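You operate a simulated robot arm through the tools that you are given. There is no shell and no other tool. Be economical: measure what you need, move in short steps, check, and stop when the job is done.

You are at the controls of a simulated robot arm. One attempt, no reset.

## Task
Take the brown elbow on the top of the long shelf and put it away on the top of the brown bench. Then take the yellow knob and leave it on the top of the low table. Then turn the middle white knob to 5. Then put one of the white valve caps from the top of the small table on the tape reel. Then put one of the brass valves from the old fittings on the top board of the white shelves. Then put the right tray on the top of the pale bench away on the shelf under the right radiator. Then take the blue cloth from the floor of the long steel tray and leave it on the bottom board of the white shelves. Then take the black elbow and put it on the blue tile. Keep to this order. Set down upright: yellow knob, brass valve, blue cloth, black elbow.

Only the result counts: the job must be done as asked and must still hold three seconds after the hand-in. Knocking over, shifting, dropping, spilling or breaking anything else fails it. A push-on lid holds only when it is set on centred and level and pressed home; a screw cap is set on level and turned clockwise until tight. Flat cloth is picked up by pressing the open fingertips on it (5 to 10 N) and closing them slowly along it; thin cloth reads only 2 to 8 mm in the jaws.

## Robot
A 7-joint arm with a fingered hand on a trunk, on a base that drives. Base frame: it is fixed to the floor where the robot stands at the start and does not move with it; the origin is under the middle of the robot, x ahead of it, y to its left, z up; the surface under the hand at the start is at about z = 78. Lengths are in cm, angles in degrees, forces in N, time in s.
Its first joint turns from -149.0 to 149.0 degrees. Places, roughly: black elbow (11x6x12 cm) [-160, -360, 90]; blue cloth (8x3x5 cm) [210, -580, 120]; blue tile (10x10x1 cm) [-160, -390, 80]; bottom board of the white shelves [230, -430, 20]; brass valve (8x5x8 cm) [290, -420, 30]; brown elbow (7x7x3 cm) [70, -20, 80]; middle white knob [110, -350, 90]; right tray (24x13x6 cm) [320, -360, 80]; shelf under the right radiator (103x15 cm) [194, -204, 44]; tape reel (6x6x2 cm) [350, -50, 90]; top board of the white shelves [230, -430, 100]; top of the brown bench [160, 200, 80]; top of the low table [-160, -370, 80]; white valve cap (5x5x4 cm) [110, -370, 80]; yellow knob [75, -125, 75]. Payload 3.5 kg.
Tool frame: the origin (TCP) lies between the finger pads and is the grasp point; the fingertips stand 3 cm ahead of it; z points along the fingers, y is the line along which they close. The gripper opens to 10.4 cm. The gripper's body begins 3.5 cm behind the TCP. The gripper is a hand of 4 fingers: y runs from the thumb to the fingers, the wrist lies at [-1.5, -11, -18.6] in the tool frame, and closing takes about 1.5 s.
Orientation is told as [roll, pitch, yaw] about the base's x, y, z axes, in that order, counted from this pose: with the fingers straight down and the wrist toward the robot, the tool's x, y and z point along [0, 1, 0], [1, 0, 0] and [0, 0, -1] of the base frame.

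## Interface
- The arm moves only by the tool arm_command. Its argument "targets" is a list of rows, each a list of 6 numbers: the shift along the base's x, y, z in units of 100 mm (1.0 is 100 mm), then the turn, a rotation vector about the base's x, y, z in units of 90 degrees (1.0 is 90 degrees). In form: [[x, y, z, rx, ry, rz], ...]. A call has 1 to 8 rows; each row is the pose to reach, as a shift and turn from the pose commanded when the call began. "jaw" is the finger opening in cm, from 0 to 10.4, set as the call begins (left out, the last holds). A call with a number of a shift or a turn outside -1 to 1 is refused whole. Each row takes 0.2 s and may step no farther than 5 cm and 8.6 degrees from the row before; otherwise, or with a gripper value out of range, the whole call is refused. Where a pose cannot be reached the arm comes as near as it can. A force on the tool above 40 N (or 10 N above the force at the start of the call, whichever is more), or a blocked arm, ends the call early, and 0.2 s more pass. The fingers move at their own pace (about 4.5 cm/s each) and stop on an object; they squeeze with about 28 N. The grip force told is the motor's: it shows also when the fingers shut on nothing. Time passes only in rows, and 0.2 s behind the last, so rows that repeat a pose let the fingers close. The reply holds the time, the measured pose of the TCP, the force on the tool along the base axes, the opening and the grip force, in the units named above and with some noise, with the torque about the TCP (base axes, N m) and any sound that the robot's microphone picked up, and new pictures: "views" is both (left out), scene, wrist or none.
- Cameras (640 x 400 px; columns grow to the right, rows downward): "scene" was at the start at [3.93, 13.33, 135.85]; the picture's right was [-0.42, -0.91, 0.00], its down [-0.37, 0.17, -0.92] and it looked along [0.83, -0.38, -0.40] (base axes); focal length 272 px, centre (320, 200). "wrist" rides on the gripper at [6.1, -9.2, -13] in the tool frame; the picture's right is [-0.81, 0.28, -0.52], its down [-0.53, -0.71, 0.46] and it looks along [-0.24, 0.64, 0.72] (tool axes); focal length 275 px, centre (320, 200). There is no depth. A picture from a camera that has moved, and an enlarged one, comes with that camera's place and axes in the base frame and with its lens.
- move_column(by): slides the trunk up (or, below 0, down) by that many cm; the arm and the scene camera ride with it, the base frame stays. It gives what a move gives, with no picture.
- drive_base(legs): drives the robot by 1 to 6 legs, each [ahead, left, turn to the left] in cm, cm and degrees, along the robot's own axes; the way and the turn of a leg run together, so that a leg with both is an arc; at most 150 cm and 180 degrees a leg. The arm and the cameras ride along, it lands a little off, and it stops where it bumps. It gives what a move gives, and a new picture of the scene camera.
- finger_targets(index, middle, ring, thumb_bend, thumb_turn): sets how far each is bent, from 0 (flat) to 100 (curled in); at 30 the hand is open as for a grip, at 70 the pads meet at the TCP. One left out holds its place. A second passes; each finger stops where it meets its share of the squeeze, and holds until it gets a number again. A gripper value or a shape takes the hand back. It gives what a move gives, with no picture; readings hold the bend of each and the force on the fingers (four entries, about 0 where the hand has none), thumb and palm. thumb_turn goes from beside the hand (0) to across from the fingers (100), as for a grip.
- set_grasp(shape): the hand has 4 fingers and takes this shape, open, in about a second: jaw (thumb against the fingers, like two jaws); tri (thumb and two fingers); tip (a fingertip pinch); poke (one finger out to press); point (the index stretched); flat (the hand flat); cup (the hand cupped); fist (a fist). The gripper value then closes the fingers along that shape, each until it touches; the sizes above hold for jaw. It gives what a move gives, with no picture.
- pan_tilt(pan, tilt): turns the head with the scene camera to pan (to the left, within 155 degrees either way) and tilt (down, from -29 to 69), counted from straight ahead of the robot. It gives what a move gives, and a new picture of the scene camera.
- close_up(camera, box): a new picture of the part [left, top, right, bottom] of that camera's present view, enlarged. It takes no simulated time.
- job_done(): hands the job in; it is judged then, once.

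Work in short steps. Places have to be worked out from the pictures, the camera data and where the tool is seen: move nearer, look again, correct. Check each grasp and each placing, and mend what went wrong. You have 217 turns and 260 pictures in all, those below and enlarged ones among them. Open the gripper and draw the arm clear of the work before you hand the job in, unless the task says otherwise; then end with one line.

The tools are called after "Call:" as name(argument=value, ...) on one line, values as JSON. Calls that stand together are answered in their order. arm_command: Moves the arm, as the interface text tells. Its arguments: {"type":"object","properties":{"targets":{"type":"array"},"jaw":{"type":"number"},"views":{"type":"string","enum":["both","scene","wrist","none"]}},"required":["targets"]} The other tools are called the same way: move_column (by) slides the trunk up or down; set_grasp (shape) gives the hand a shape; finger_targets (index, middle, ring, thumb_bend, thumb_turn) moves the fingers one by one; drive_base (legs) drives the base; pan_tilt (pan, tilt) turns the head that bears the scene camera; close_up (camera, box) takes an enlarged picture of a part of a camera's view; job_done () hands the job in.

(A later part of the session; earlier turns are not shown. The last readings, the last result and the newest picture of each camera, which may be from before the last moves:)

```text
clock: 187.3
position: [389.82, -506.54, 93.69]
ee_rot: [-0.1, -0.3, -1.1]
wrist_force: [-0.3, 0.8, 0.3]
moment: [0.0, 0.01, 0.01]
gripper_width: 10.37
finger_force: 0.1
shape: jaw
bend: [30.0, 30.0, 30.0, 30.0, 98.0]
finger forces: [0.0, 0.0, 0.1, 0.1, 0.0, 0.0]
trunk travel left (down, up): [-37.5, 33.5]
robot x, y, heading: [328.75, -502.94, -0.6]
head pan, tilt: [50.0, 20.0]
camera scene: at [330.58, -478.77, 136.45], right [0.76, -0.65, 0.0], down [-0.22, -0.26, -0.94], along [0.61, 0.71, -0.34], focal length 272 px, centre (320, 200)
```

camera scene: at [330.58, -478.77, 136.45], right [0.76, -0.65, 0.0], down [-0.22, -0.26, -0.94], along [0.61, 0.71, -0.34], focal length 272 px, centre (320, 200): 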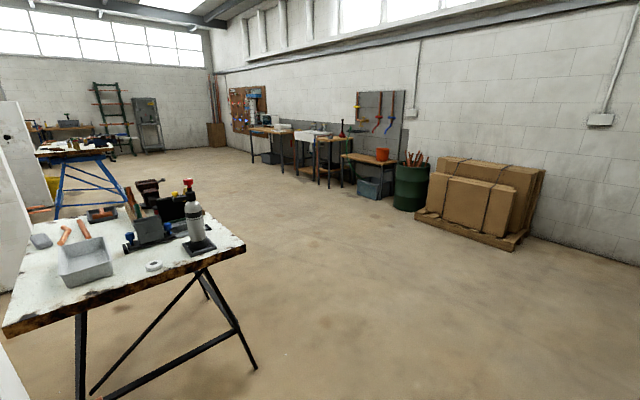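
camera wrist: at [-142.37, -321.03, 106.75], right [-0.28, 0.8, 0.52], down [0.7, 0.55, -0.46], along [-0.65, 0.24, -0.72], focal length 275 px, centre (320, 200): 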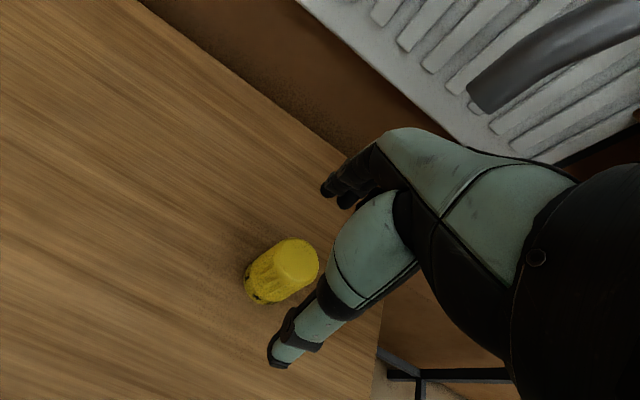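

The pale bench stands at the mouth of booth 2 (x 304–375, y -380…-285), leaving a gap from y = -285 to the divider at y ≈ -195. I'll circle round to (425, -240) and turn to face -x.

Call:
drive_base(legs=[[98, 0, 0.6], [0, 140, 0], [0, 122, 0], [0, 0, 180]])

Call:
pan_tilt(pan=10, tilt=20)

```text
clock: 188.8
position: [398.49, -506.58, 93.76]
ee_rot: [0.0, -0.4, -1.0]
wrist_force: [-0.1, -0.3, 0.9]
moment: [-0.03, -0.03, 0.02]
gripper_width: 10.38
finger_force: 0.2
shape: jaw
bend: [30.0, 30.0, 30.0, 30.0, 98.0]
finger forces: [0.0, 0.0, 0.0, 0.0, 0.1, 0.0]
trunk travel left (down, up): [-37.5, 33.5]
robot x, y, heading: [337.54, -503.45, -0.4]
head pan, tilt: [50.0, 20.0]
stopped in leg 1: the robot was blocked; the commanded pose is now the measured one
camera scene: at [339.16, -478.86, 136.45], right [0.76, -0.65, 0.0], down [-0.22, -0.26, -0.94], along [0.61, 0.71, -0.34], focal length 272 px, centre (320, 200)
```

scene: 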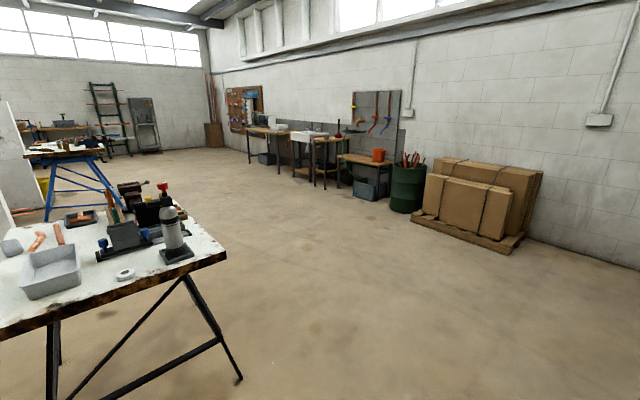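

```text
clock: 189.8
position: [398.51, -506.58, 93.7]
ee_rot: [-0.1, -0.3, -1.0]
wrist_force: [-0.2, 0.5, -0.1]
moment: [0.03, -0.02, -0.01]
gripper_width: 10.37
finger_force: 0.0
shape: jaw
bend: [30.0, 30.0, 30.0, 30.0, 98.0]
finger forces: [0.0, 0.0, 0.0, 0.0, 0.0, 0.0]
trunk travel left (down, up): [-37.5, 33.5]
robot x, y, heading: [337.62, -502.92, -0.8]
head pan, tilt: [10.0, 20.0]
camera scene: at [342.3, -484.41, 136.45], right [0.16, -0.99, 0.0], down [-0.34, -0.06, -0.94], along [0.93, 0.15, -0.34], focal length 272 px, centre (320, 200)
```

scene: 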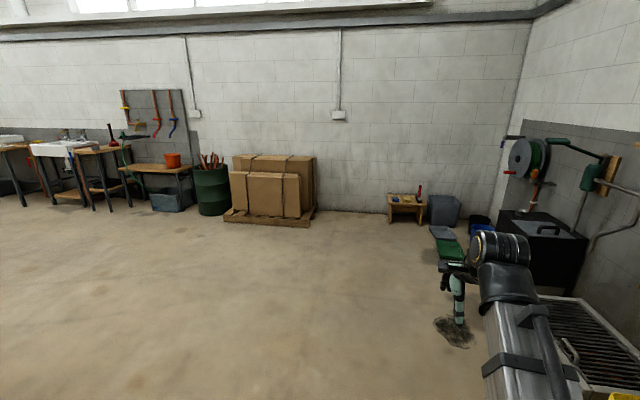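

Something low blocks at x ≈ 337; I'll look down to the right.

Call:
pan_tilt(pan=-30, tilt=45)

```text
clock: 190.9
position: [398.49, -506.54, 93.7]
ee_rot: [-0.1, -0.4, -0.9]
wrist_force: [-0.6, 0.1, 0.1]
moment: [-0.01, -0.01, 0.0]
gripper_width: 10.38
finger_force: 0.1
shape: jaw
bend: [30.0, 30.0, 30.0, 30.0, 98.0]
finger forces: [0.0, 0.0, 0.0, 0.0, 0.0, 0.0]
trunk travel left (down, up): [-37.5, 33.5]
robot x, y, heading: [337.39, -503.18, -0.7]
head pan, tilt: [-30.0, 45.0]
camera scene: at [340.12, -490.07, 132.58], right [-0.51, -0.86, 0.0], down [-0.61, 0.36, -0.71], along [0.61, -0.36, -0.71], focal length 272 px, centre (320, 200)
```

scene: 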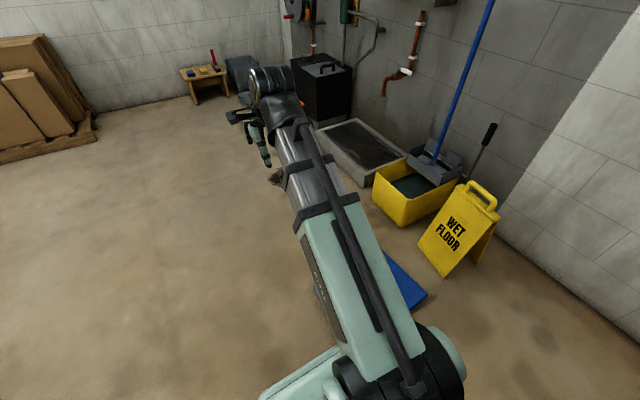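

A flat blue/grey mat on the floor blocked the base. I'll go left first, then ahead, staying clear of it.

Call:
drive_base(legs=[[-6, 0, 0.6], [0, 36, 0], [85, 0, 0], [0, 115, 0], [0, 112, 0], [0, 0, 180]])

Call:
pan_tilt(pan=10, tilt=20)

```text
clock: 216.0
position: [355.71, -239.66, 93.73]
ee_rot: [-0.1, -0.3, -179.4]
wrist_force: [0.6, -1.0, 0.0]
moment: [-0.03, 0.01, -0.03]
gripper_width: 10.35
finger_force: 0.1
shape: jaw
bend: [30.0, 30.0, 30.0, 30.0, 98.0]
finger forces: [0.0, 0.1, 0.0, 0.1, 0.0, 0.1]
trunk travel left (down, up): [-37.5, 33.5]
robot x, y, heading: [417.11, -241.53, -179.0]
head pan, tilt: [-30.0, 45.0]
camera scene: at [414.48, -254.23, 132.58], right [0.49, 0.87, 0.0], down [0.62, -0.34, -0.71], along [-0.62, 0.34, -0.71], focal length 272 px, centre (320, 200)
```

scene: 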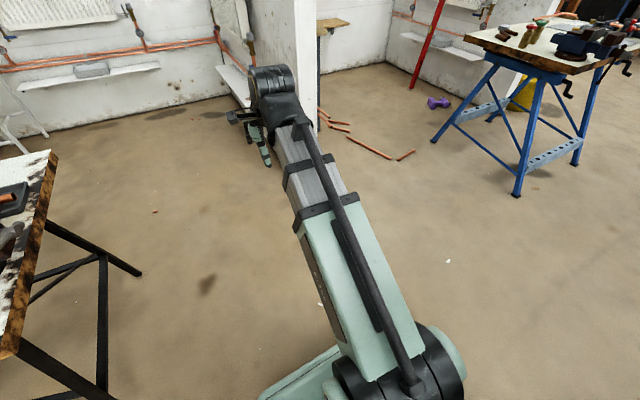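

```text
clock: 217.1
position: [355.55, -239.69, 93.68]
ee_rot: [-0.1, -0.4, -179.5]
wrist_force: [0.3, -0.7, 0.1]
moment: [-0.02, -0.01, 0.01]
gripper_width: 10.38
finger_force: 0.1
shape: jaw
bend: [30.0, 30.0, 30.0, 30.0, 98.0]
finger forces: [0.1, 0.1, 0.1, 0.1, 0.1, 0.1]
trunk travel left (down, up): [-37.5, 33.5]
robot x, y, heading: [416.66, -241.55, -178.8]
head pan, tilt: [10.0, 20.0]
camera scene: at [412.45, -259.95, 136.44], right [-0.19, 0.98, 0.0], down [0.34, 0.06, -0.94], along [-0.92, -0.18, -0.34], focal length 272 px, centre (320, 200)
```

scene: 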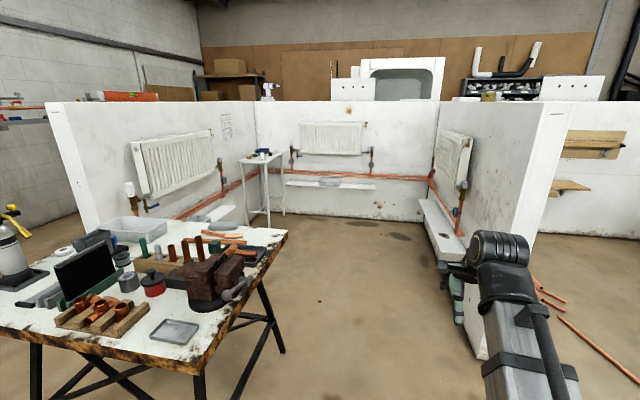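

Now I see booth 2 with three radiators and the small table. I'll enlarge the middle radiator and the pale bench.

Call:
close_up(camera="scene", box=[230, 110, 390, 210])

Call:
close_up(camera="scene", box=[0, 190, 290, 371])

```text
4.00 times, centred on (310, 160) of scene
camera zoom: at [412.45, -259.95, 136.44], right [-0.19, 0.98, 0.0], down [0.34, 0.06, -0.94], along [-0.92, -0.18, -0.34], focal length 1087 px, centre (360, 360)
```

zoom: 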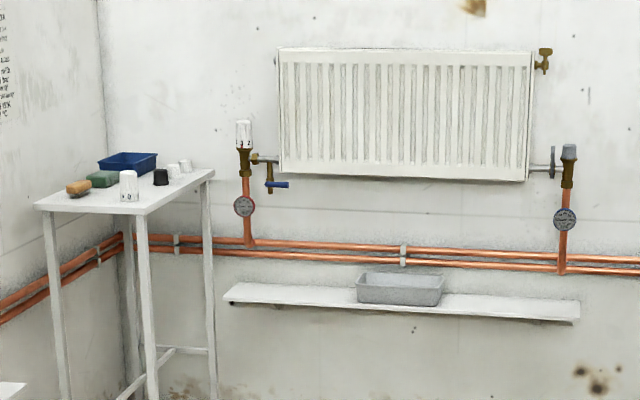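

```text
2.21 times, centred on (145, 280) of scene
camera zoom: at [412.45, -259.95, 136.44], right [-0.19, 0.98, 0.0], down [0.34, 0.06, -0.94], along [-0.92, -0.18, -0.34], focal length 600 px, centre (706, 22)
```

zoom: 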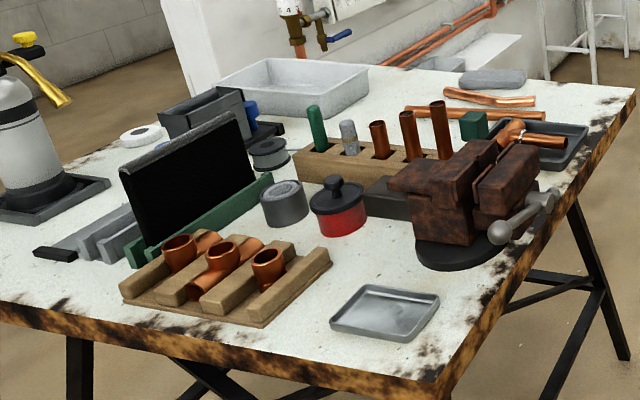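

The middle white knob is the radiator valve head left of the middle radiator, at about (110, -352.7, 91). I'll drive in through the gap and stop near (205, -345).

Call:
drive_base(legs=[[150, 0, -1], [62, 0, 0], [0, 102, 0]])

Call:
pan_tilt(pan=12, tilt=28)

```text
clock: 232.5
position: [142.47, -340.56, 93.82]
ee_rot: [-0.1, -0.3, 179.8]
wrist_force: [-0.1, -0.4, -0.4]
moment: [0.03, -0.02, 0.01]
gripper_width: 10.39
finger_force: 0.0
shape: jaw
bend: [30.0, 30.0, 30.0, 30.0, 98.0]
finger forces: [0.1, 0.0, 0.0, 0.1, 0.0, 0.0]
trunk travel left (down, up): [-37.5, 33.5]
robot x, y, heading: [203.43, -343.42, -179.7]
head pan, tilt: [10.0, 20.0]
camera scene: at [198.91, -361.56, 136.45], right [-0.18, 0.98, 0.0], down [0.34, 0.06, -0.94], along [-0.92, -0.17, -0.34], focal length 272 px, centre (320, 200)
```

scene: 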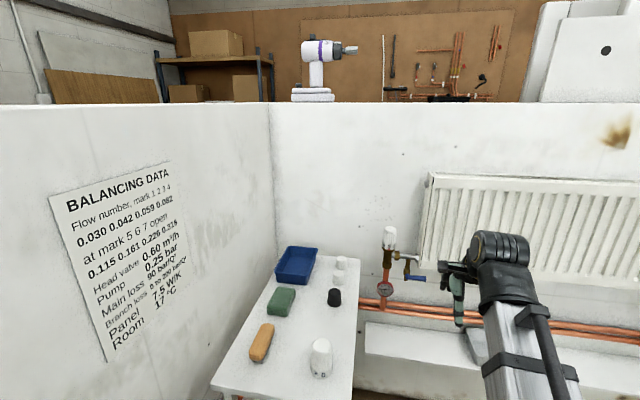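

```text
clock: 233.2
position: [142.42, -340.44, 93.72]
ee_rot: [-0.1, -0.3, 179.7]
wrist_force: [0.3, -0.6, -0.4]
moment: [-0.02, 0.01, -0.01]
gripper_width: 10.39
finger_force: 0.1
shape: jaw
bend: [30.0, 30.0, 30.0, 30.0, 98.0]
finger forces: [0.1, 0.1, 0.0, 0.1, 0.1, 0.0]
trunk travel left (down, up): [-37.5, 33.5]
robot x, y, heading: [203.27, -343.3, -180.0]
head pan, tilt: [12.0, 28.0]
camera scene: at [199.16, -361.84, 135.16], right [-0.21, 0.98, 0.0], down [0.46, 0.1, -0.88], along [-0.86, -0.19, -0.47], focal length 272 px, centre (320, 200)
```

scene: 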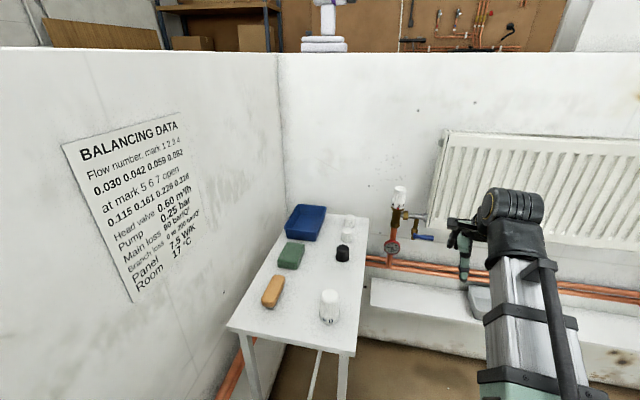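

Call:
close_up(camera="scene", box=[360, 170, 440, 220])

Call:
close_up(camera="scene", box=[230, 180, 390, 280])

```text
8.00 times, centred on (400, 195) of scene
camera zoom: at [199.16, -361.84, 135.16], right [-0.21, 0.98, 0.0], down [0.46, 0.1, -0.88], along [-0.86, -0.19, -0.47], focal length 2175 px, centre (-320, 240)
```

zoom: 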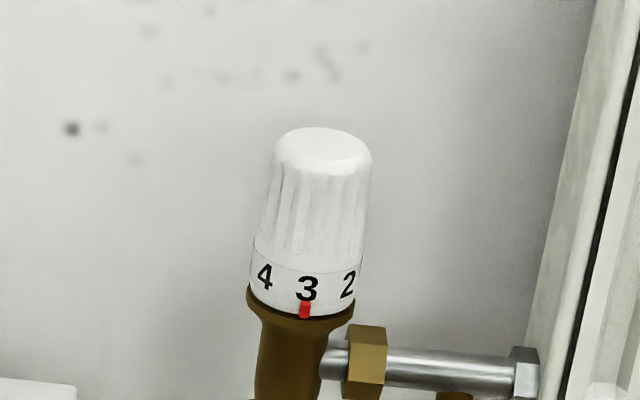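

```text
4.00 times, centred on (310, 230) of scene
camera zoom: at [199.16, -361.84, 135.16], right [-0.21, 0.98, 0.0], down [0.46, 0.1, -0.88], along [-0.86, -0.19, -0.47], focal length 1087 px, centre (360, 80)
```

zoom: 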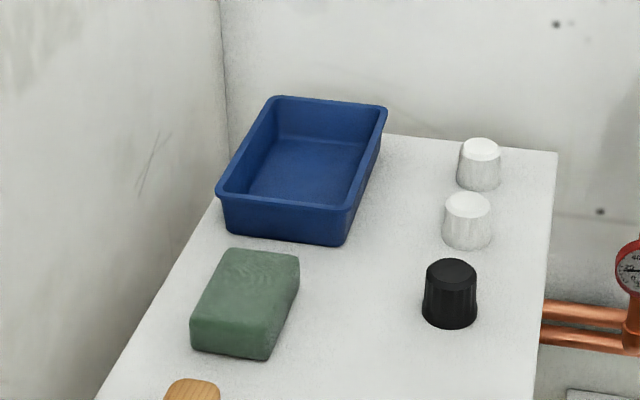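

The knob reads 3 at the red pointer and sits at (109.4, -352.7), z 87–94; reaching 5 needs a turn of about 90–100° counterclockwise from above. I'll place the base at about (188, -328), clear of the small table's corner.

Call:
drive_base(legs=[[0, -15, 0], [15, 0, 0]])

Call:
arm_command(targets=[[0, -0.35, 0.3, 0, 0, -0.09], [0, -0.7, 0.6, 0, 0, -0.18], [0, -1.0, 0.8, 0, 0, -0.27], [0, -1.0, 1.0, 0, 0, -0.36], [0, -1.0, 1.0, 0, 0, -0.45], [0, -1.0, 1.0, 0, 0, -0.5]])

```text
clock: 235.6
position: [127.29, -325.55, 93.74]
ee_rot: [-0.1, -0.2, 179.7]
wrist_force: [0.0, 0.0, 0.5]
moment: [0.01, -0.01, -0.01]
gripper_width: 10.37
finger_force: 0.1
shape: jaw
bend: [30.0, 30.0, 30.0, 30.0, 98.0]
finger forces: [0.0, 0.0, 0.0, 0.0, 0.0, 0.0]
trunk travel left (down, up): [-37.5, 33.5]
robot x, y, heading: [188.49, -328.44, -180.0]
head pan, tilt: [12.0, 28.0]
camera scene: at [184.03, -346.89, 135.16], right [-0.21, 0.98, 0.0], down [0.46, 0.1, -0.88], along [-0.86, -0.19, -0.47], focal length 272 px, centre (320, 200)
```

scene: 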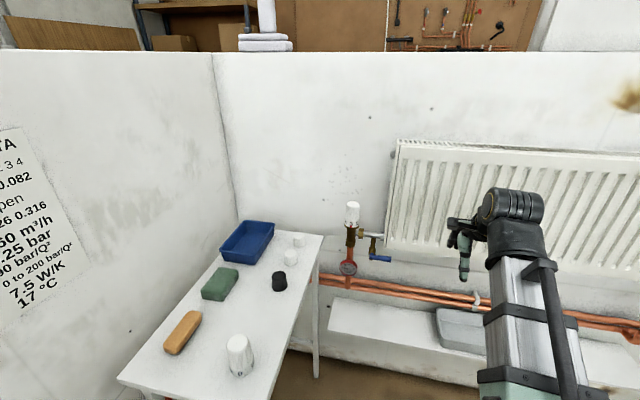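

```text
clock: 237.0
position: [127.15, -335.55, 103.68]
ee_rot: [0.0, -0.3, 134.7]
wrist_force: [0.6, 0.6, -0.1]
moment: [0.01, -0.03, -0.01]
gripper_width: 10.38
finger_force: 0.0
shape: jaw
bend: [30.0, 30.0, 30.0, 30.0, 98.0]
finger forces: [0.0, 0.0, 0.0, 0.0, 0.1, 0.0]
trunk travel left (down, up): [-37.5, 33.5]
robot x, y, heading: [188.31, -328.18, -179.7]
head pan, tilt: [12.0, 28.0]
camera scene: at [184.02, -346.89, 135.16], right [-0.21, 0.98, 0.0], down [0.46, 0.1, -0.88], along [-0.86, -0.19, -0.47], focal length 272 px, centre (320, 200)
camera wrist: at [129.52, -346.41, 116.76], right [0.39, 0.76, 0.52], down [0.88, -0.13, -0.46], along [-0.28, 0.63, -0.72], focal length 275 px, centre (320, 200)
```

scene: 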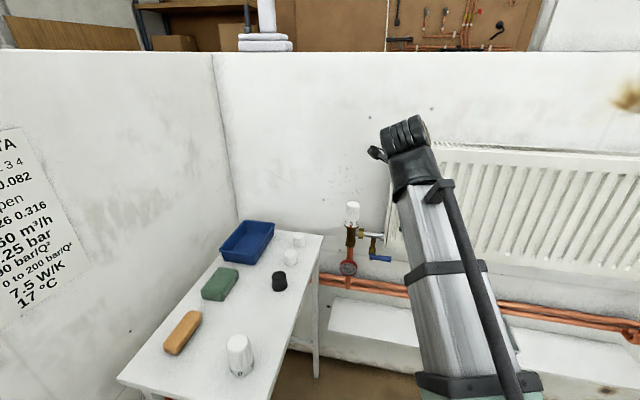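
wrist: 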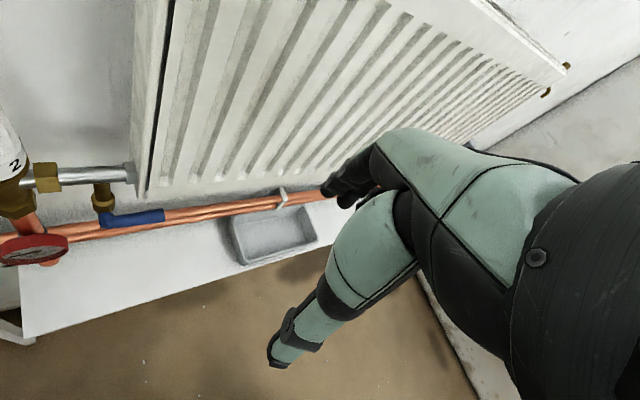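

Knob confirmed at (109.5, -352.7). Moving over it at z ≈ 104.

Call:
arm_command(targets=[[-0.29, -0.28, 0, 0, 0, 0], [-0.58, -0.57, 0, 0, 0, 0], [-0.88, -0.86, 0, 0, 0, 0]], views="none")

Call:
arm_command(targets=[[-0.29, -0.28, 0, 0, 0, 0], [-0.58, -0.57, 0, 0, 0, 0], [-0.88, -0.86, 0, 0, 0, 0]], views="both")

```text
clock: 237.8
position: [118.52, -344.24, 103.72]
ee_rot: [-0.1, -0.3, 134.7]
wrist_force: [-0.4, -0.2, -0.2]
moment: [-0.05, 0.05, -0.01]
gripper_width: 10.36
finger_force: 0.0
shape: jaw
bend: [30.0, 30.0, 30.0, 30.0, 98.0]
finger forces: [0.0, 0.0, 0.0, 0.0, 0.1, 0.1]
trunk travel left (down, up): [-37.5, 33.5]
robot x, y, heading: [188.18, -327.87, -180.0]
head pan, tilt: [12.0, 28.0]
```

```text
clock: 238.6
position: [109.63, -352.65, 103.62]
ee_rot: [-0.1, -0.4, 134.8]
wrist_force: [-0.8, -0.1, -0.2]
moment: [0.01, -0.01, 0.01]
gripper_width: 10.4
finger_force: 0.0
shape: jaw
bend: [30.0, 30.0, 30.0, 30.0, 98.0]
finger forces: [0.1, 0.1, 0.0, 0.1, 0.1, 0.0]
trunk travel left (down, up): [-37.5, 33.5]
robot x, y, heading: [188.42, -328.44, -179.8]
head pan, tilt: [12.0, 28.0]
camera scene: at [183.96, -346.91, 135.15], right [-0.21, 0.98, 0.0], down [0.46, 0.1, -0.88], along [-0.86, -0.19, -0.47], focal length 272 px, centre (320, 200)
camera wrist: at [111.75, -363.58, 116.71], right [0.38, 0.76, 0.52], down [0.88, -0.13, -0.46], along [-0.28, 0.63, -0.72], focal length 275 px, centre (320, 200)
```

scene: 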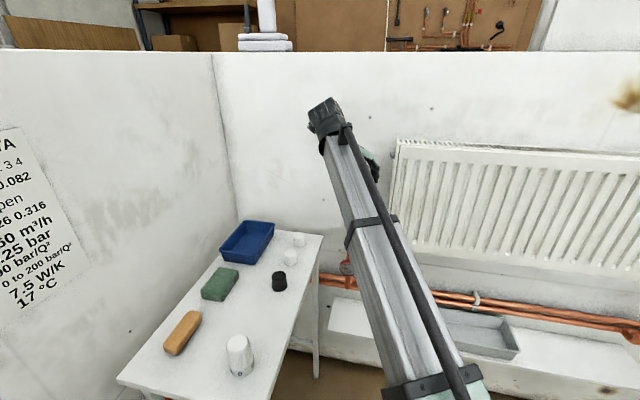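
wrist: 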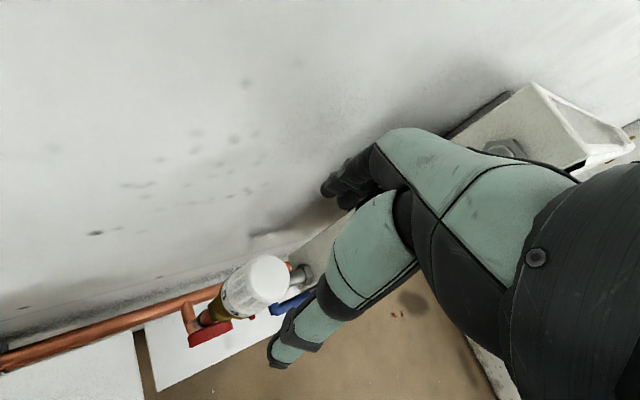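

The knob is under the hand; descending to z ≈ 91.8.

Call:
arm_command(targets=[[-0.03, -0.02, -0.3, 0, 0, 0], [-0.03, -0.02, -0.6, 0, 0, 0], [-0.03, -0.02, -0.9, 0, 0, 0]], views="wrist")

Call:
arm_command(targets=[[0, 0, -0.15, 0, 0, 0], [0, 0, -0.28, 0, 0, 0]], views="wrist")

```text
clock: 239.4
position: [109.31, -352.85, 94.74]
ee_rot: [-0.2, -0.2, 134.8]
wrist_force: [0.2, 0.5, 0.4]
moment: [0.02, 0.02, 0.0]
gripper_width: 10.37
finger_force: 0.1
shape: jaw
bend: [30.0, 30.0, 30.0, 30.0, 98.0]
finger forces: [0.1, 0.1, 0.1, 0.1, 0.1, 0.1]
trunk travel left (down, up): [-37.5, 33.5]
robot x, y, heading: [188.43, -328.53, -180.1]
head pan, tilt: [12.0, 28.0]
camera wrist: at [111.55, -363.76, 107.71], right [0.38, 0.76, 0.52], down [0.88, -0.13, -0.46], along [-0.28, 0.63, -0.72], focal length 275 px, centre (320, 200)
```

wrist: 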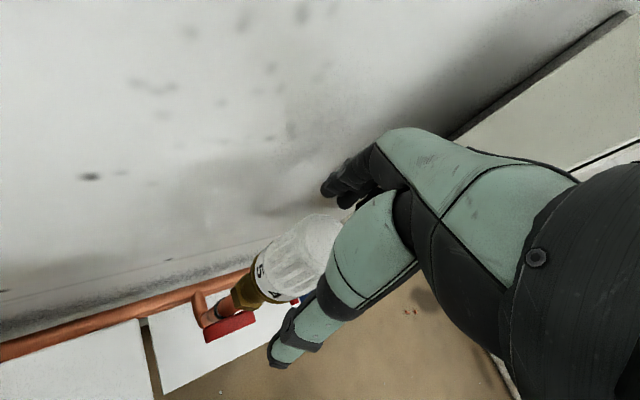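

```text
clock: 240.0
position: [109.37, -352.89, 91.85]
ee_rot: [-0.1, -0.3, 134.7]
wrist_force: [-0.1, -0.3, -0.2]
moment: [-0.02, 0.0, 0.03]
gripper_width: 10.39
finger_force: 0.1
shape: jaw
bend: [30.0, 30.0, 30.0, 30.0, 98.0]
finger forces: [0.0, 0.1, 0.1, 0.0, 0.0, 0.0]
trunk travel left (down, up): [-37.5, 33.5]
robot x, y, heading: [188.55, -328.15, -179.8]
head pan, tilt: [12.0, 28.0]
camera wrist: at [111.61, -363.74, 104.97], right [0.38, 0.76, 0.52], down [0.88, -0.13, -0.46], along [-0.28, 0.63, -0.72], focal length 275 px, centre (320, 200)
```

wrist: 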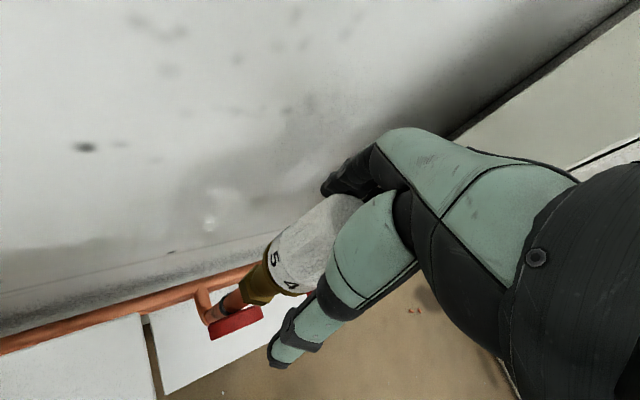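

The knob is between the pads, with 4 and 5 visible. Closing the hand.

Call:
arm_command(targets=[[0, 0, 0, 0, 0, 0], [0, 0, 0, 0, 0, 0], [0, 0, 0, 0, 0, 0], [0, 0, 0, 0, 0, 0], [0, 0, 0, 0, 0, 0], [0, 0, 0, 0, 0, 0], [0, 0, 0, 0, 0, 0]], jaw=0, views="wrist")

```text
clock: 241.6
position: [109.35, -352.96, 91.89]
ee_rot: [-0.1, -0.2, 134.6]
wrist_force: [2.8, -1.5, -1.2]
moment: [-0.02, -0.07, 0.0]
gripper_width: 3.79
finger_force: 28.5
shape: jaw
bend: [74.0, 49.0, 51.0, 74.0, 100.0]
finger forces: [14.0, 7.7, 0.0, 0.1, 25.3, 0.0]
trunk travel left (down, up): [-37.5, 33.5]
robot x, y, heading: [187.93, -328.29, -179.8]
head pan, tilt: [12.0, 28.0]
camera wrist: at [111.63, -363.78, 104.97], right [0.38, 0.76, 0.52], down [0.88, -0.13, -0.46], along [-0.28, 0.63, -0.72], focal length 275 px, centre (320, 200)
```

wrist: 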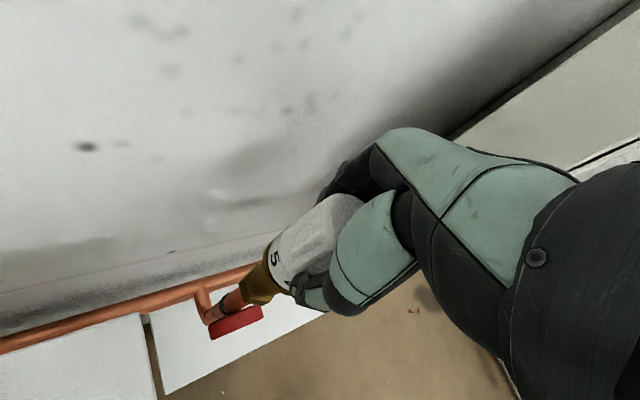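

Gripped centrally with little side force. Turn about 48° counterclockwise.

Call:
arm_command(targets=[[0, 0, 0, 0, 0, 0.088], [0, 0, 0, 0, 0, 0.176], [0, 0, 0, 0, 0, 0.264], [0, 0, 0, 0, 0, 0.352], [0, 0, 0, 0, 0, 0.44], [0, 0, 0, 0, 0, 0.528]], views="wrist")

```text
clock: 243.0
position: [109.47, -352.69, 91.88]
ee_rot: [-0.1, -0.4, -177.7]
wrist_force: [6.8, 7.1, -2.2]
moment: [0.15, -0.14, -0.05]
gripper_width: 3.73
finger_force: 27.9
shape: jaw
bend: [74.0, 49.0, 51.0, 74.0, 100.0]
finger forces: [13.0, 9.1, 0.0, 0.0, 29.0, 0.1]
trunk travel left (down, up): [-37.5, 33.5]
robot x, y, heading: [188.18, -327.92, -180.0]
head pan, tilt: [12.0, 28.0]
camera wrist: at [119.03, -358.54, 104.96], right [-0.3, 0.8, 0.52], down [0.69, 0.56, -0.46], along [-0.66, 0.22, -0.72], focal length 275 px, centre (320, 200)
```

wrist: 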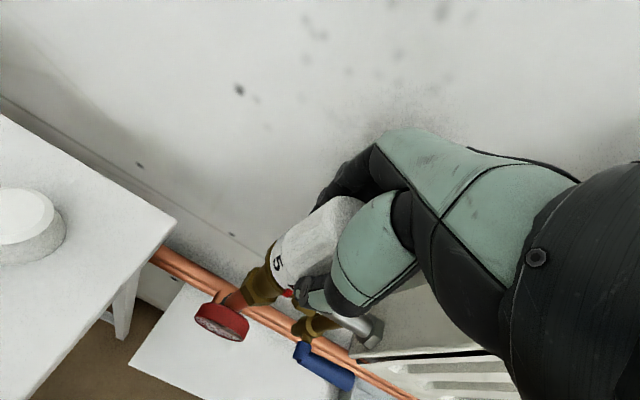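

The knob turns with the hand and the red pointer is coming into view. Another 32°.

Call:
arm_command(targets=[[0, 0, 0, 0, 0, 0.088], [0, 0, 0, 0, 0, 0.176], [0, 0, 0, 0, 0, 0.264], [0, 0, 0, 0, 0, 0.352]], views="none")

Call:
close_up(camera="wrist", box=[220, 220, 348, 300])

```text
clock: 244.0
position: [109.33, -352.69, 91.94]
ee_rot: [-0.1, -0.4, -146.0]
wrist_force: [4.4, 12.6, -0.8]
moment: [0.27, -0.1, -0.02]
gripper_width: 3.65
finger_force: 28.1
shape: jaw
bend: [74.0, 49.0, 51.0, 73.0, 100.0]
finger forces: [11.6, 7.9, 0.0, 0.1, 30.2, 0.1]
trunk travel left (down, up): [-37.5, 33.5]
robot x, y, heading: [188.03, -328.08, -179.6]
head pan, tilt: [12.0, 28.0]
```

```text
5.00 times, centred on (284, 260) of wrist
camera zoom: at [120.61, -352.66, 104.96], right [-0.68, 0.52, 0.52], down [0.29, 0.84, -0.46], along [-0.68, -0.16, -0.72], focal length 1376 px, centre (500, -100)
```

zoom: 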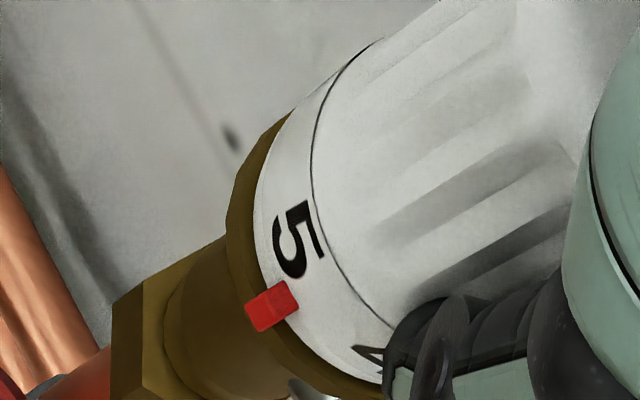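

5 still needs about 15° to reach the pointer. Turn 14° more and look.

Call:
arm_command(targets=[[0, 0, 0, 0, 0, 0.08], [0, 0, 0, 0, 0, 0.155], [0, 0, 0, 0, 0, 0.155]], views="none")

Call:
close_up(camera="wrist", box=[220, 220, 348, 300])

```text
clock: 244.8
position: [109.33, -352.75, 91.83]
ee_rot: [-0.1, -0.5, -132.1]
wrist_force: [0.4, 15.1, -0.3]
moment: [0.38, -0.05, -0.12]
gripper_width: 3.65
finger_force: 27.7
shape: jaw
bend: [74.0, 50.0, 51.0, 73.0, 100.0]
finger forces: [11.4, 7.8, 0.1, 0.0, 30.9, 0.0]
trunk travel left (down, up): [-37.5, 33.5]
robot x, y, heading: [188.5, -328.01, -179.7]
head pan, tilt: [12.0, 28.0]
```

```text
5.00 times, centred on (284, 260) of wrist
camera zoom: at [120.25, -349.97, 104.96], right [-0.78, 0.34, 0.52], down [0.08, 0.88, -0.46], along [-0.62, -0.32, -0.72], focal length 1376 px, centre (500, -100)
```

zoom: 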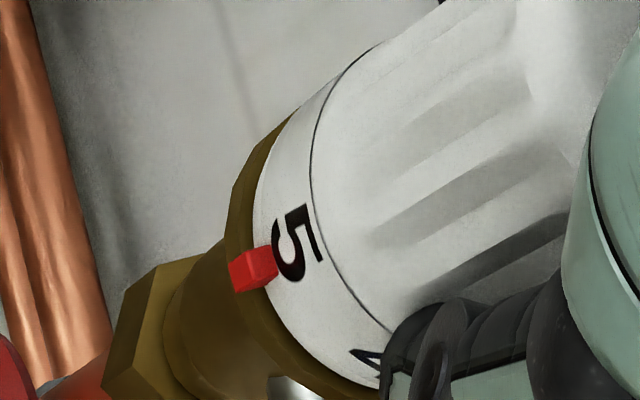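

The 5 now sits in line with the red pointer. Open the hand and check.

Call:
arm_command(targets=[[0, 0, 0, 0, 0, 0], [0, 0, 0, 0, 0, 0], [0, 0, 0, 0, 0, 0], [0, 0, 0, 0, 0, 0], [0, 0, 0, 0, 0, 0]], jaw=10.4, views="none")

Call:
close_up(camera="wrist", box=[220, 220, 348, 300])

```text
clock: 246.0
position: [109.36, -352.94, 92.0]
ee_rot: [-0.1, -0.3, -132.2]
wrist_force: [-0.1, 0.1, 0.1]
moment: [-0.04, 0.01, -0.01]
gripper_width: 10.38
finger_force: 0.1
shape: jaw
bend: [30.0, 30.0, 30.0, 30.0, 98.0]
finger forces: [0.0, 0.0, 0.0, 0.0, 0.0, 0.0]
trunk travel left (down, up): [-37.5, 33.5]
robot x, y, heading: [188.03, -328.09, -179.9]
head pan, tilt: [12.0, 28.0]
```

```text
5.00 times, centred on (284, 260) of wrist
camera zoom: at [120.29, -350.14, 104.94], right [-0.78, 0.34, 0.52], down [0.08, 0.88, -0.46], along [-0.62, -0.32, -0.72], focal length 1376 px, centre (500, -100)
```

zoom: 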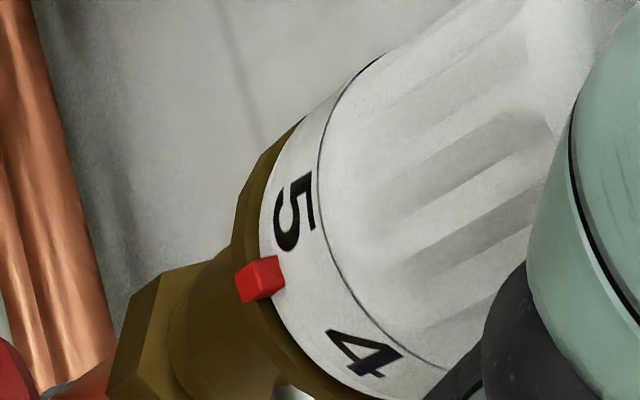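

After release it looks slightly short. I'll raise the hand and check from the front with the scene camera.

Call:
arm_command(targets=[[0, 0, 0.4, 0, 0, 0], [0, 0, 0.8, 0, 0, 0], [0, 0, 1.0, 0, 0, 0]], views="none")

Call:
close_up(camera="scene", box=[310, 190, 390, 240])

```text
clock: 246.8
position: [109.32, -352.94, 101.93]
ee_rot: [0.0, -0.4, -132.1]
wrist_force: [-0.6, -1.5, 0.1]
moment: [0.02, 0.05, -0.01]
gripper_width: 10.38
finger_force: 0.0
shape: jaw
bend: [30.0, 30.0, 30.0, 30.0, 98.0]
finger forces: [0.0, 0.0, 0.1, 0.0, 0.0, 0.0]
trunk travel left (down, up): [-37.5, 33.5]
robot x, y, heading: [188.24, -328.24, -179.9]
head pan, tilt: [12.0, 28.0]
```

```text
8.00 times, centred on (350, 215) of scene
camera zoom: at [184.02, -346.89, 135.16], right [-0.21, 0.98, 0.0], down [0.46, 0.1, -0.88], along [-0.86, -0.19, -0.47], focal length 2175 px, centre (80, 80)
```

zoom: 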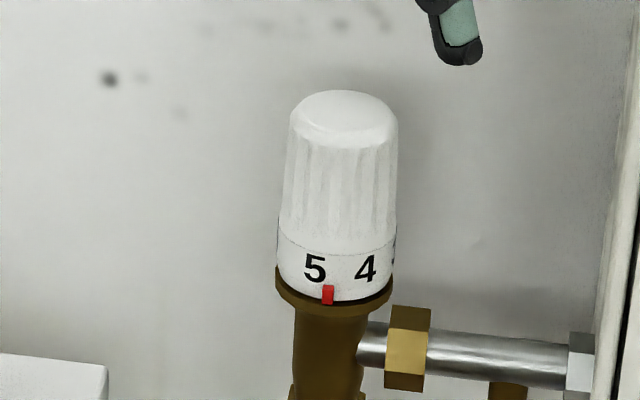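

5 is about 13° short of the pointer. I'll rotate the hand back 45°, re-grip, and nudge it further.

Call:
arm_command(targets=[[0, 0, 0, 0, 0, -0.09], [0, 0, 0, 0, 0, -0.18], [0, 0, 0, 0, 0, -0.27], [0, 0, 0, 0, 0, -0.36], [0, 0, 0, 0, 0, -0.45], [0, 0, -0.35, 0, 0, -0.5], [0, 0, -0.7, 0, 0, -0.5], [0, 0, -1.0, 0, 0, -0.5]], views="none")

Call:
arm_command(targets=[[0, 0, 0, 0, 0, 0], [0, 0, 0, 0, 0, 0], [0, 0, 0, 0, 0, 0], [0, 0, 0, 0, 0, 0], [0, 0, 0, 0, 0, 0], [0, 0, 0, 0, 0, 0], [0, 0, 0, 0, 0, 0]], jaw=0, views="none")

Call:
close_up(camera="wrist", box=[220, 220, 348, 300])

```text
clock: 248.6
position: [109.47, -352.94, 91.92]
ee_rot: [0.0, -0.3, -177.1]
wrist_force: [-0.3, 0.0, 0.3]
moment: [-0.01, 0.0, -0.03]
gripper_width: 10.35
finger_force: 0.1
shape: jaw
bend: [30.0, 30.0, 30.0, 30.0, 98.0]
finger forces: [0.1, 0.1, 0.1, 0.1, 0.0, 0.0]
trunk travel left (down, up): [-37.5, 33.5]
robot x, y, heading: [188.31, -327.95, -179.7]
head pan, tilt: [12.0, 28.0]
```

```text
clock: 250.2
position: [109.43, -352.85, 91.88]
ee_rot: [-0.1, -0.4, -177.2]
wrist_force: [3.9, -0.5, -1.3]
moment: [-0.01, -0.04, -0.02]
gripper_width: 3.77
finger_force: 28.0
shape: jaw
bend: [74.0, 48.0, 51.0, 74.0, 100.0]
finger forces: [13.2, 7.8, 0.1, 0.0, 25.4, 0.0]
trunk travel left (down, up): [-37.5, 33.5]
robot x, y, heading: [188.42, -327.84, -179.9]
head pan, tilt: [12.0, 28.0]
```

```text
5.00 times, centred on (284, 260) of wrist
camera zoom: at [119.1, -358.64, 104.96], right [-0.31, 0.79, 0.52], down [0.68, 0.57, -0.46], along [-0.66, 0.21, -0.72], focal length 1376 px, centre (500, -100)
```

zoom: 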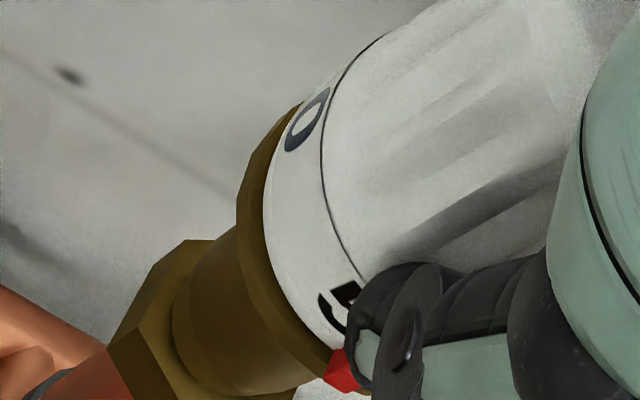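

Re-gripped. Turn 14°, then release and check from the front.

Call:
arm_command(targets=[[0, 0, 0, 0, 0, 0.08], [0, 0, 0, 0, 0, 0.155], [0, 0, 0, 0, 0, 0.155]], views="none")

Call:
arm_command(targets=[[0, 0, 0, 0, 0, 0], [0, 0, 0, 0, 0, 0], [0, 0, 0, 0, 0, 0], [0, 0, 0, 0, 0, 0], [0, 0, 0, 0, 0, 0], [0, 0, 0.4, 0, 0, 0], [0, 0, 0.8, 0, 0, 0], [0.3, 0.3, 1.0, 0, 0, 0]], jaw=10.4, views="none")

Call:
close_up(camera="scene", box=[310, 190, 390, 240])

```text
clock: 251.0
position: [109.46, -352.9, 92.02]
ee_rot: [0.0, -0.2, -163.3]
wrist_force: [8.5, 4.1, -0.9]
moment: [0.08, -0.18, -0.06]
gripper_width: 3.72
finger_force: 28.6
shape: jaw
bend: [74.0, 48.0, 51.0, 74.0, 100.0]
finger forces: [12.4, 7.5, 0.1, 0.0, 29.5, 0.1]
trunk travel left (down, up): [-37.5, 33.5]
robot x, y, heading: [188.3, -327.87, -180.0]
head pan, tilt: [12.0, 28.0]
```

```text
clock: 252.8
position: [112.6, -349.86, 101.94]
ee_rot: [-0.1, -0.3, -163.3]
wrist_force: [0.1, -0.5, 0.4]
moment: [0.03, 0.0, -0.02]
gripper_width: 10.36
finger_force: 0.0
shape: jaw
bend: [30.0, 30.0, 30.0, 30.0, 98.0]
finger forces: [0.0, 0.0, 0.0, 0.0, 0.0, 0.1]
trunk travel left (down, up): [-37.5, 33.5]
robot x, y, heading: [188.61, -328.47, -179.9]
head pan, tilt: [12.0, 28.0]
```

```text
8.00 times, centred on (350, 215) of scene
camera zoom: at [184.01, -346.92, 135.15], right [-0.21, 0.98, 0.0], down [0.46, 0.1, -0.88], along [-0.86, -0.19, -0.47], focal length 2175 px, centre (80, 80)
```

zoom: 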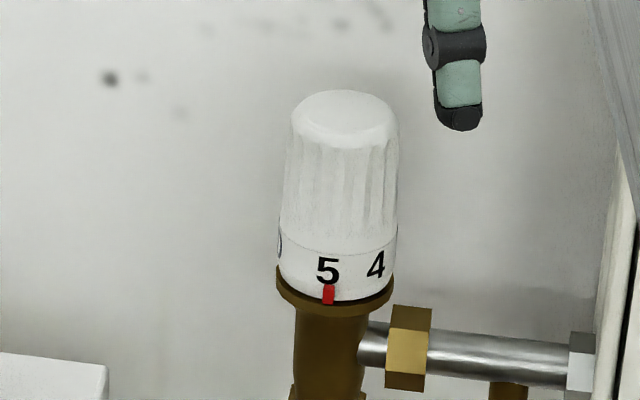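

The knob now reads exactly 5. Next the valve cap: the far white cap is near (112.5, -369.5). I'll move above it with yaw back at 180 and a narrower opening.

Call:
arm_command(targets=[[0, -0.4, 0, 0, 0, -0.08], [0, -0.7, 0, 0, 0, -0.15], [0, -1.0, 0, 0, 0, -0.185]], jaw=8.5, views="none")

Call:
arm_command(targets=[[0, -0.4, 0, 0, 0, 0], [-0.0, -0.8, 0, 0, 0, 0], [0, -0.96, -0.2, 0, 0, 0]], views="both")

```text
clock: 253.6
position: [112.52, -359.74, 101.93]
ee_rot: [0.0, -0.5, -180.0]
wrist_force: [-0.5, -0.1, 0.3]
moment: [-0.01, 0.0, -0.01]
gripper_width: 8.51
finger_force: 0.1
shape: jaw
bend: [27.0, 34.0, 31.0, 48.0, 99.0]
finger forces: [0.0, 0.0, 0.0, 0.0, 0.0, 0.0]
trunk travel left (down, up): [-37.5, 33.5]
robot x, y, heading: [188.02, -328.19, -180.0]
head pan, tilt: [12.0, 28.0]
```

```text
clock: 254.4
position: [112.24, -369.53, 99.83]
ee_rot: [-0.1, -0.4, -179.9]
wrist_force: [0.0, 0.2, -0.2]
moment: [0.06, -0.01, 0.0]
gripper_width: 8.51
finger_force: 0.0
shape: jaw
bend: [27.0, 34.0, 31.0, 48.0, 99.0]
finger forces: [0.1, 0.0, 0.0, 0.0, 0.0, 0.0]
trunk travel left (down, up): [-37.5, 33.5]
robot x, y, heading: [188.47, -328.31, -179.8]
head pan, tilt: [12.0, 28.0]
camera scene: at [184.02, -346.9, 135.16], right [-0.21, 0.98, 0.0], down [0.46, 0.1, -0.88], along [-0.86, -0.19, -0.47], focal length 272 px, centre (320, 200)
camera wrist: at [121.71, -375.66, 112.91], right [-0.27, 0.81, 0.52], down [0.71, 0.54, -0.46], along [-0.65, 0.24, -0.72], focal length 275 px, centre (320, 200)
```

scene: 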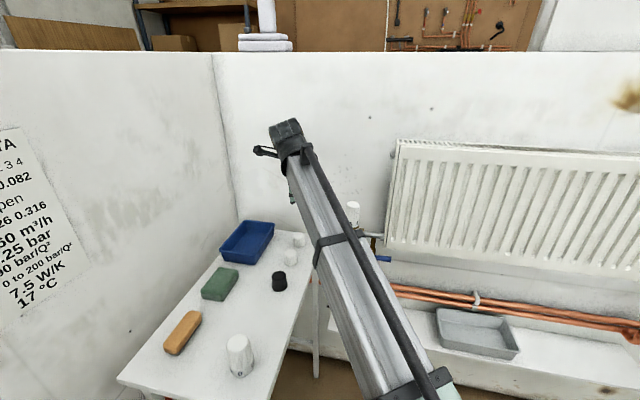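
wrist: 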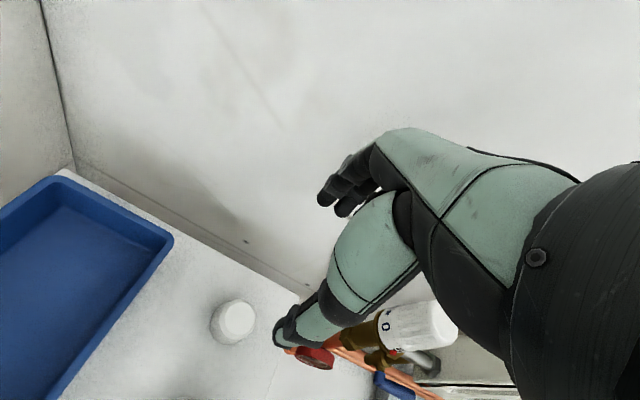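

The cap is at about (114.4, -369.3), its neighbour 8 cm nearer. I'll use a 7.5 cm opening at x = 113.7 and go down to z = 88 to check.

Call:
arm_command(targets=[[0.14, 0.02, -0.3, 0, 0, 0], [0.14, 0.02, -0.7, 0, 0, 0], [0.14, 0.02, -0.98, 0, 0, 0]], jaw=7.5, views="none")

Call:
arm_command(targets=[[0, 0, -0.1, 0, 0, 0], [0, 0, -0.2, 0, 0, 0]], views="both")

```text
clock: 255.2
position: [113.75, -369.37, 90.03]
ee_rot: [-0.1, -0.3, -180.0]
wrist_force: [-0.2, 0.5, 0.3]
moment: [-0.01, -0.01, -0.01]
gripper_width: 7.53
finger_force: 0.0
shape: jaw
bend: [27.0, 36.0, 33.0, 56.0, 99.0]
finger forces: [0.0, 0.0, 0.0, 0.0, 0.0, 0.0]
trunk travel left (down, up): [-37.5, 33.5]
robot x, y, heading: [188.23, -328.13, -179.6]
head pan, tilt: [12.0, 28.0]
```

```text
clock: 255.8
position: [113.93, -369.21, 88.17]
ee_rot: [-0.1, -0.4, -179.9]
wrist_force: [-0.9, 0.2, 0.4]
moment: [0.02, -0.02, -0.05]
gripper_width: 7.54
finger_force: 0.0
shape: jaw
bend: [27.0, 36.0, 33.0, 56.0, 99.0]
finger forces: [0.0, 0.0, 0.1, 0.0, 0.0, 0.0]
trunk travel left (down, up): [-37.5, 33.5]
robot x, y, heading: [188.34, -327.97, -179.9]
head pan, tilt: [12.0, 28.0]
camera scene: at [184.02, -346.9, 135.16], right [-0.21, 0.98, 0.0], down [0.46, 0.1, -0.88], along [-0.86, -0.19, -0.47], focal length 272 px, centre (320, 200)
camera wrist: at [123.18, -375.4, 101.16], right [-0.27, 0.81, 0.52], down [0.71, 0.54, -0.46], along [-0.65, 0.24, -0.72], focal length 275 px, centre (320, 200)
```

scene: 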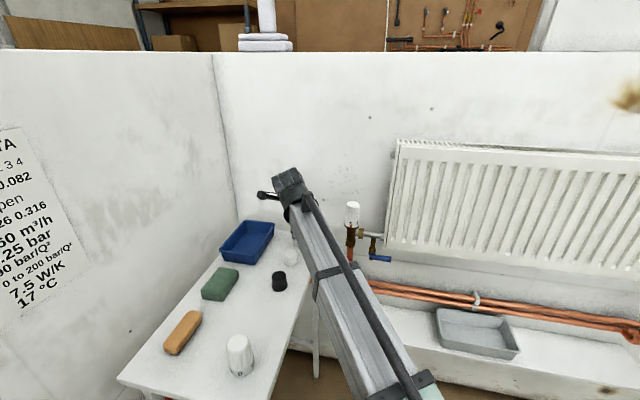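
wrist: 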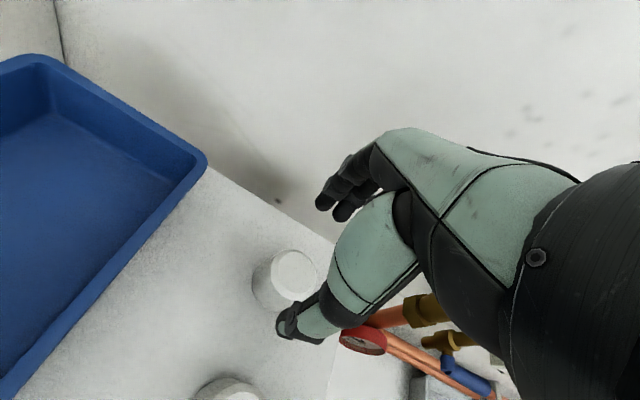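

The cap is centred between thumb and fingers, and the thumb misses the neighbouring cap. Descend to about z = 82.

Call:
arm_command(targets=[[0, 0.02, -0.3, 0, 0, 0], [0, 0.02, -0.5, 0, 0, 0], [0, 0.02, -0.61, 0, 0, 0]], views="wrist")

Call:
arm_command(targets=[[0, 0, 0, 0, 0, 0], [0, 0, 0, 0, 0, 0], [0, 0, 0, 0, 0, 0], [0, 0, 0, 0, 0, 0], [0, 0, 0, 0, 0, 0], [0, 0, 0, 0, 0, 0]], jaw=0, views="wrist")

```text
clock: 256.6
position: [113.59, -369.09, 83.04]
ee_rot: [0.3, -1.2, -179.8]
wrist_force: [-2.1, -0.5, 23.0]
moment: [-0.11, -1.07, 0.02]
gripper_width: 7.48
finger_force: 0.0
shape: jaw
bend: [27.0, 36.0, 33.0, 56.0, 99.0]
finger forces: [0.1, 1.2, 0.0, 0.1, 22.7, 0.0]
trunk travel left (down, up): [-37.5, 33.5]
robot x, y, heading: [188.19, -328.22, -180.0]
head pan, tilt: [12.0, 28.0]
stopped in row 3: the force on the tool passed its limit at 48 N (the readings are from after the stop); the commanded pose is now the measured one
camera wrist: at [123.12, -375.11, 95.95], right [-0.27, 0.81, 0.52], down [0.7, 0.53, -0.47], along [-0.66, 0.24, -0.71], focal length 275 px, centre (320, 200)
```

wrist: 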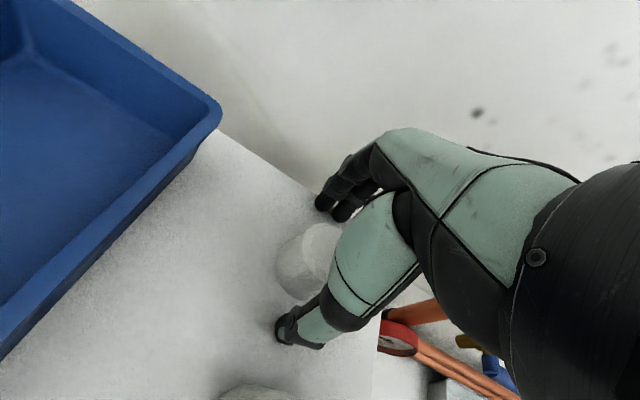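

```text
clock: 257.4
position: [113.76, -369.25, 83.09]
ee_rot: [0.3, -1.1, -179.9]
wrist_force: [9.3, 0.1, 22.4]
moment: [-0.07, -1.4, -0.02]
gripper_width: 5.43
finger_force: 13.5
shape: jaw
bend: [73.0, 41.0, 51.0, 59.0, 100.0]
finger forces: [0.7, 0.1, 0.1, 0.1, 23.4, 0.0]
trunk travel left (down, up): [-37.5, 33.5]
robot x, y, heading: [188.25, -328.49, -180.1]
head pan, tilt: [12.0, 28.0]
stopped in row 3: the force on the tool passed its limit at 41 N (the readings are from after the stop); the commanded pose is now the measured one
camera wrist: at [123.24, -375.15, 95.97], right [-0.27, 0.81, 0.52], down [0.7, 0.53, -0.47], along [-0.66, 0.24, -0.71], focal length 275 px, centre (320, 200)
```

wrist: 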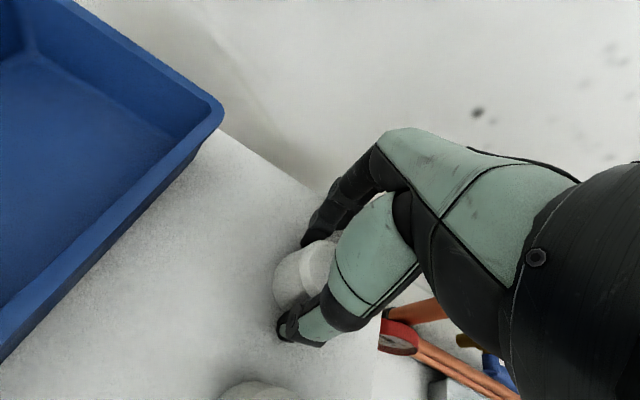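

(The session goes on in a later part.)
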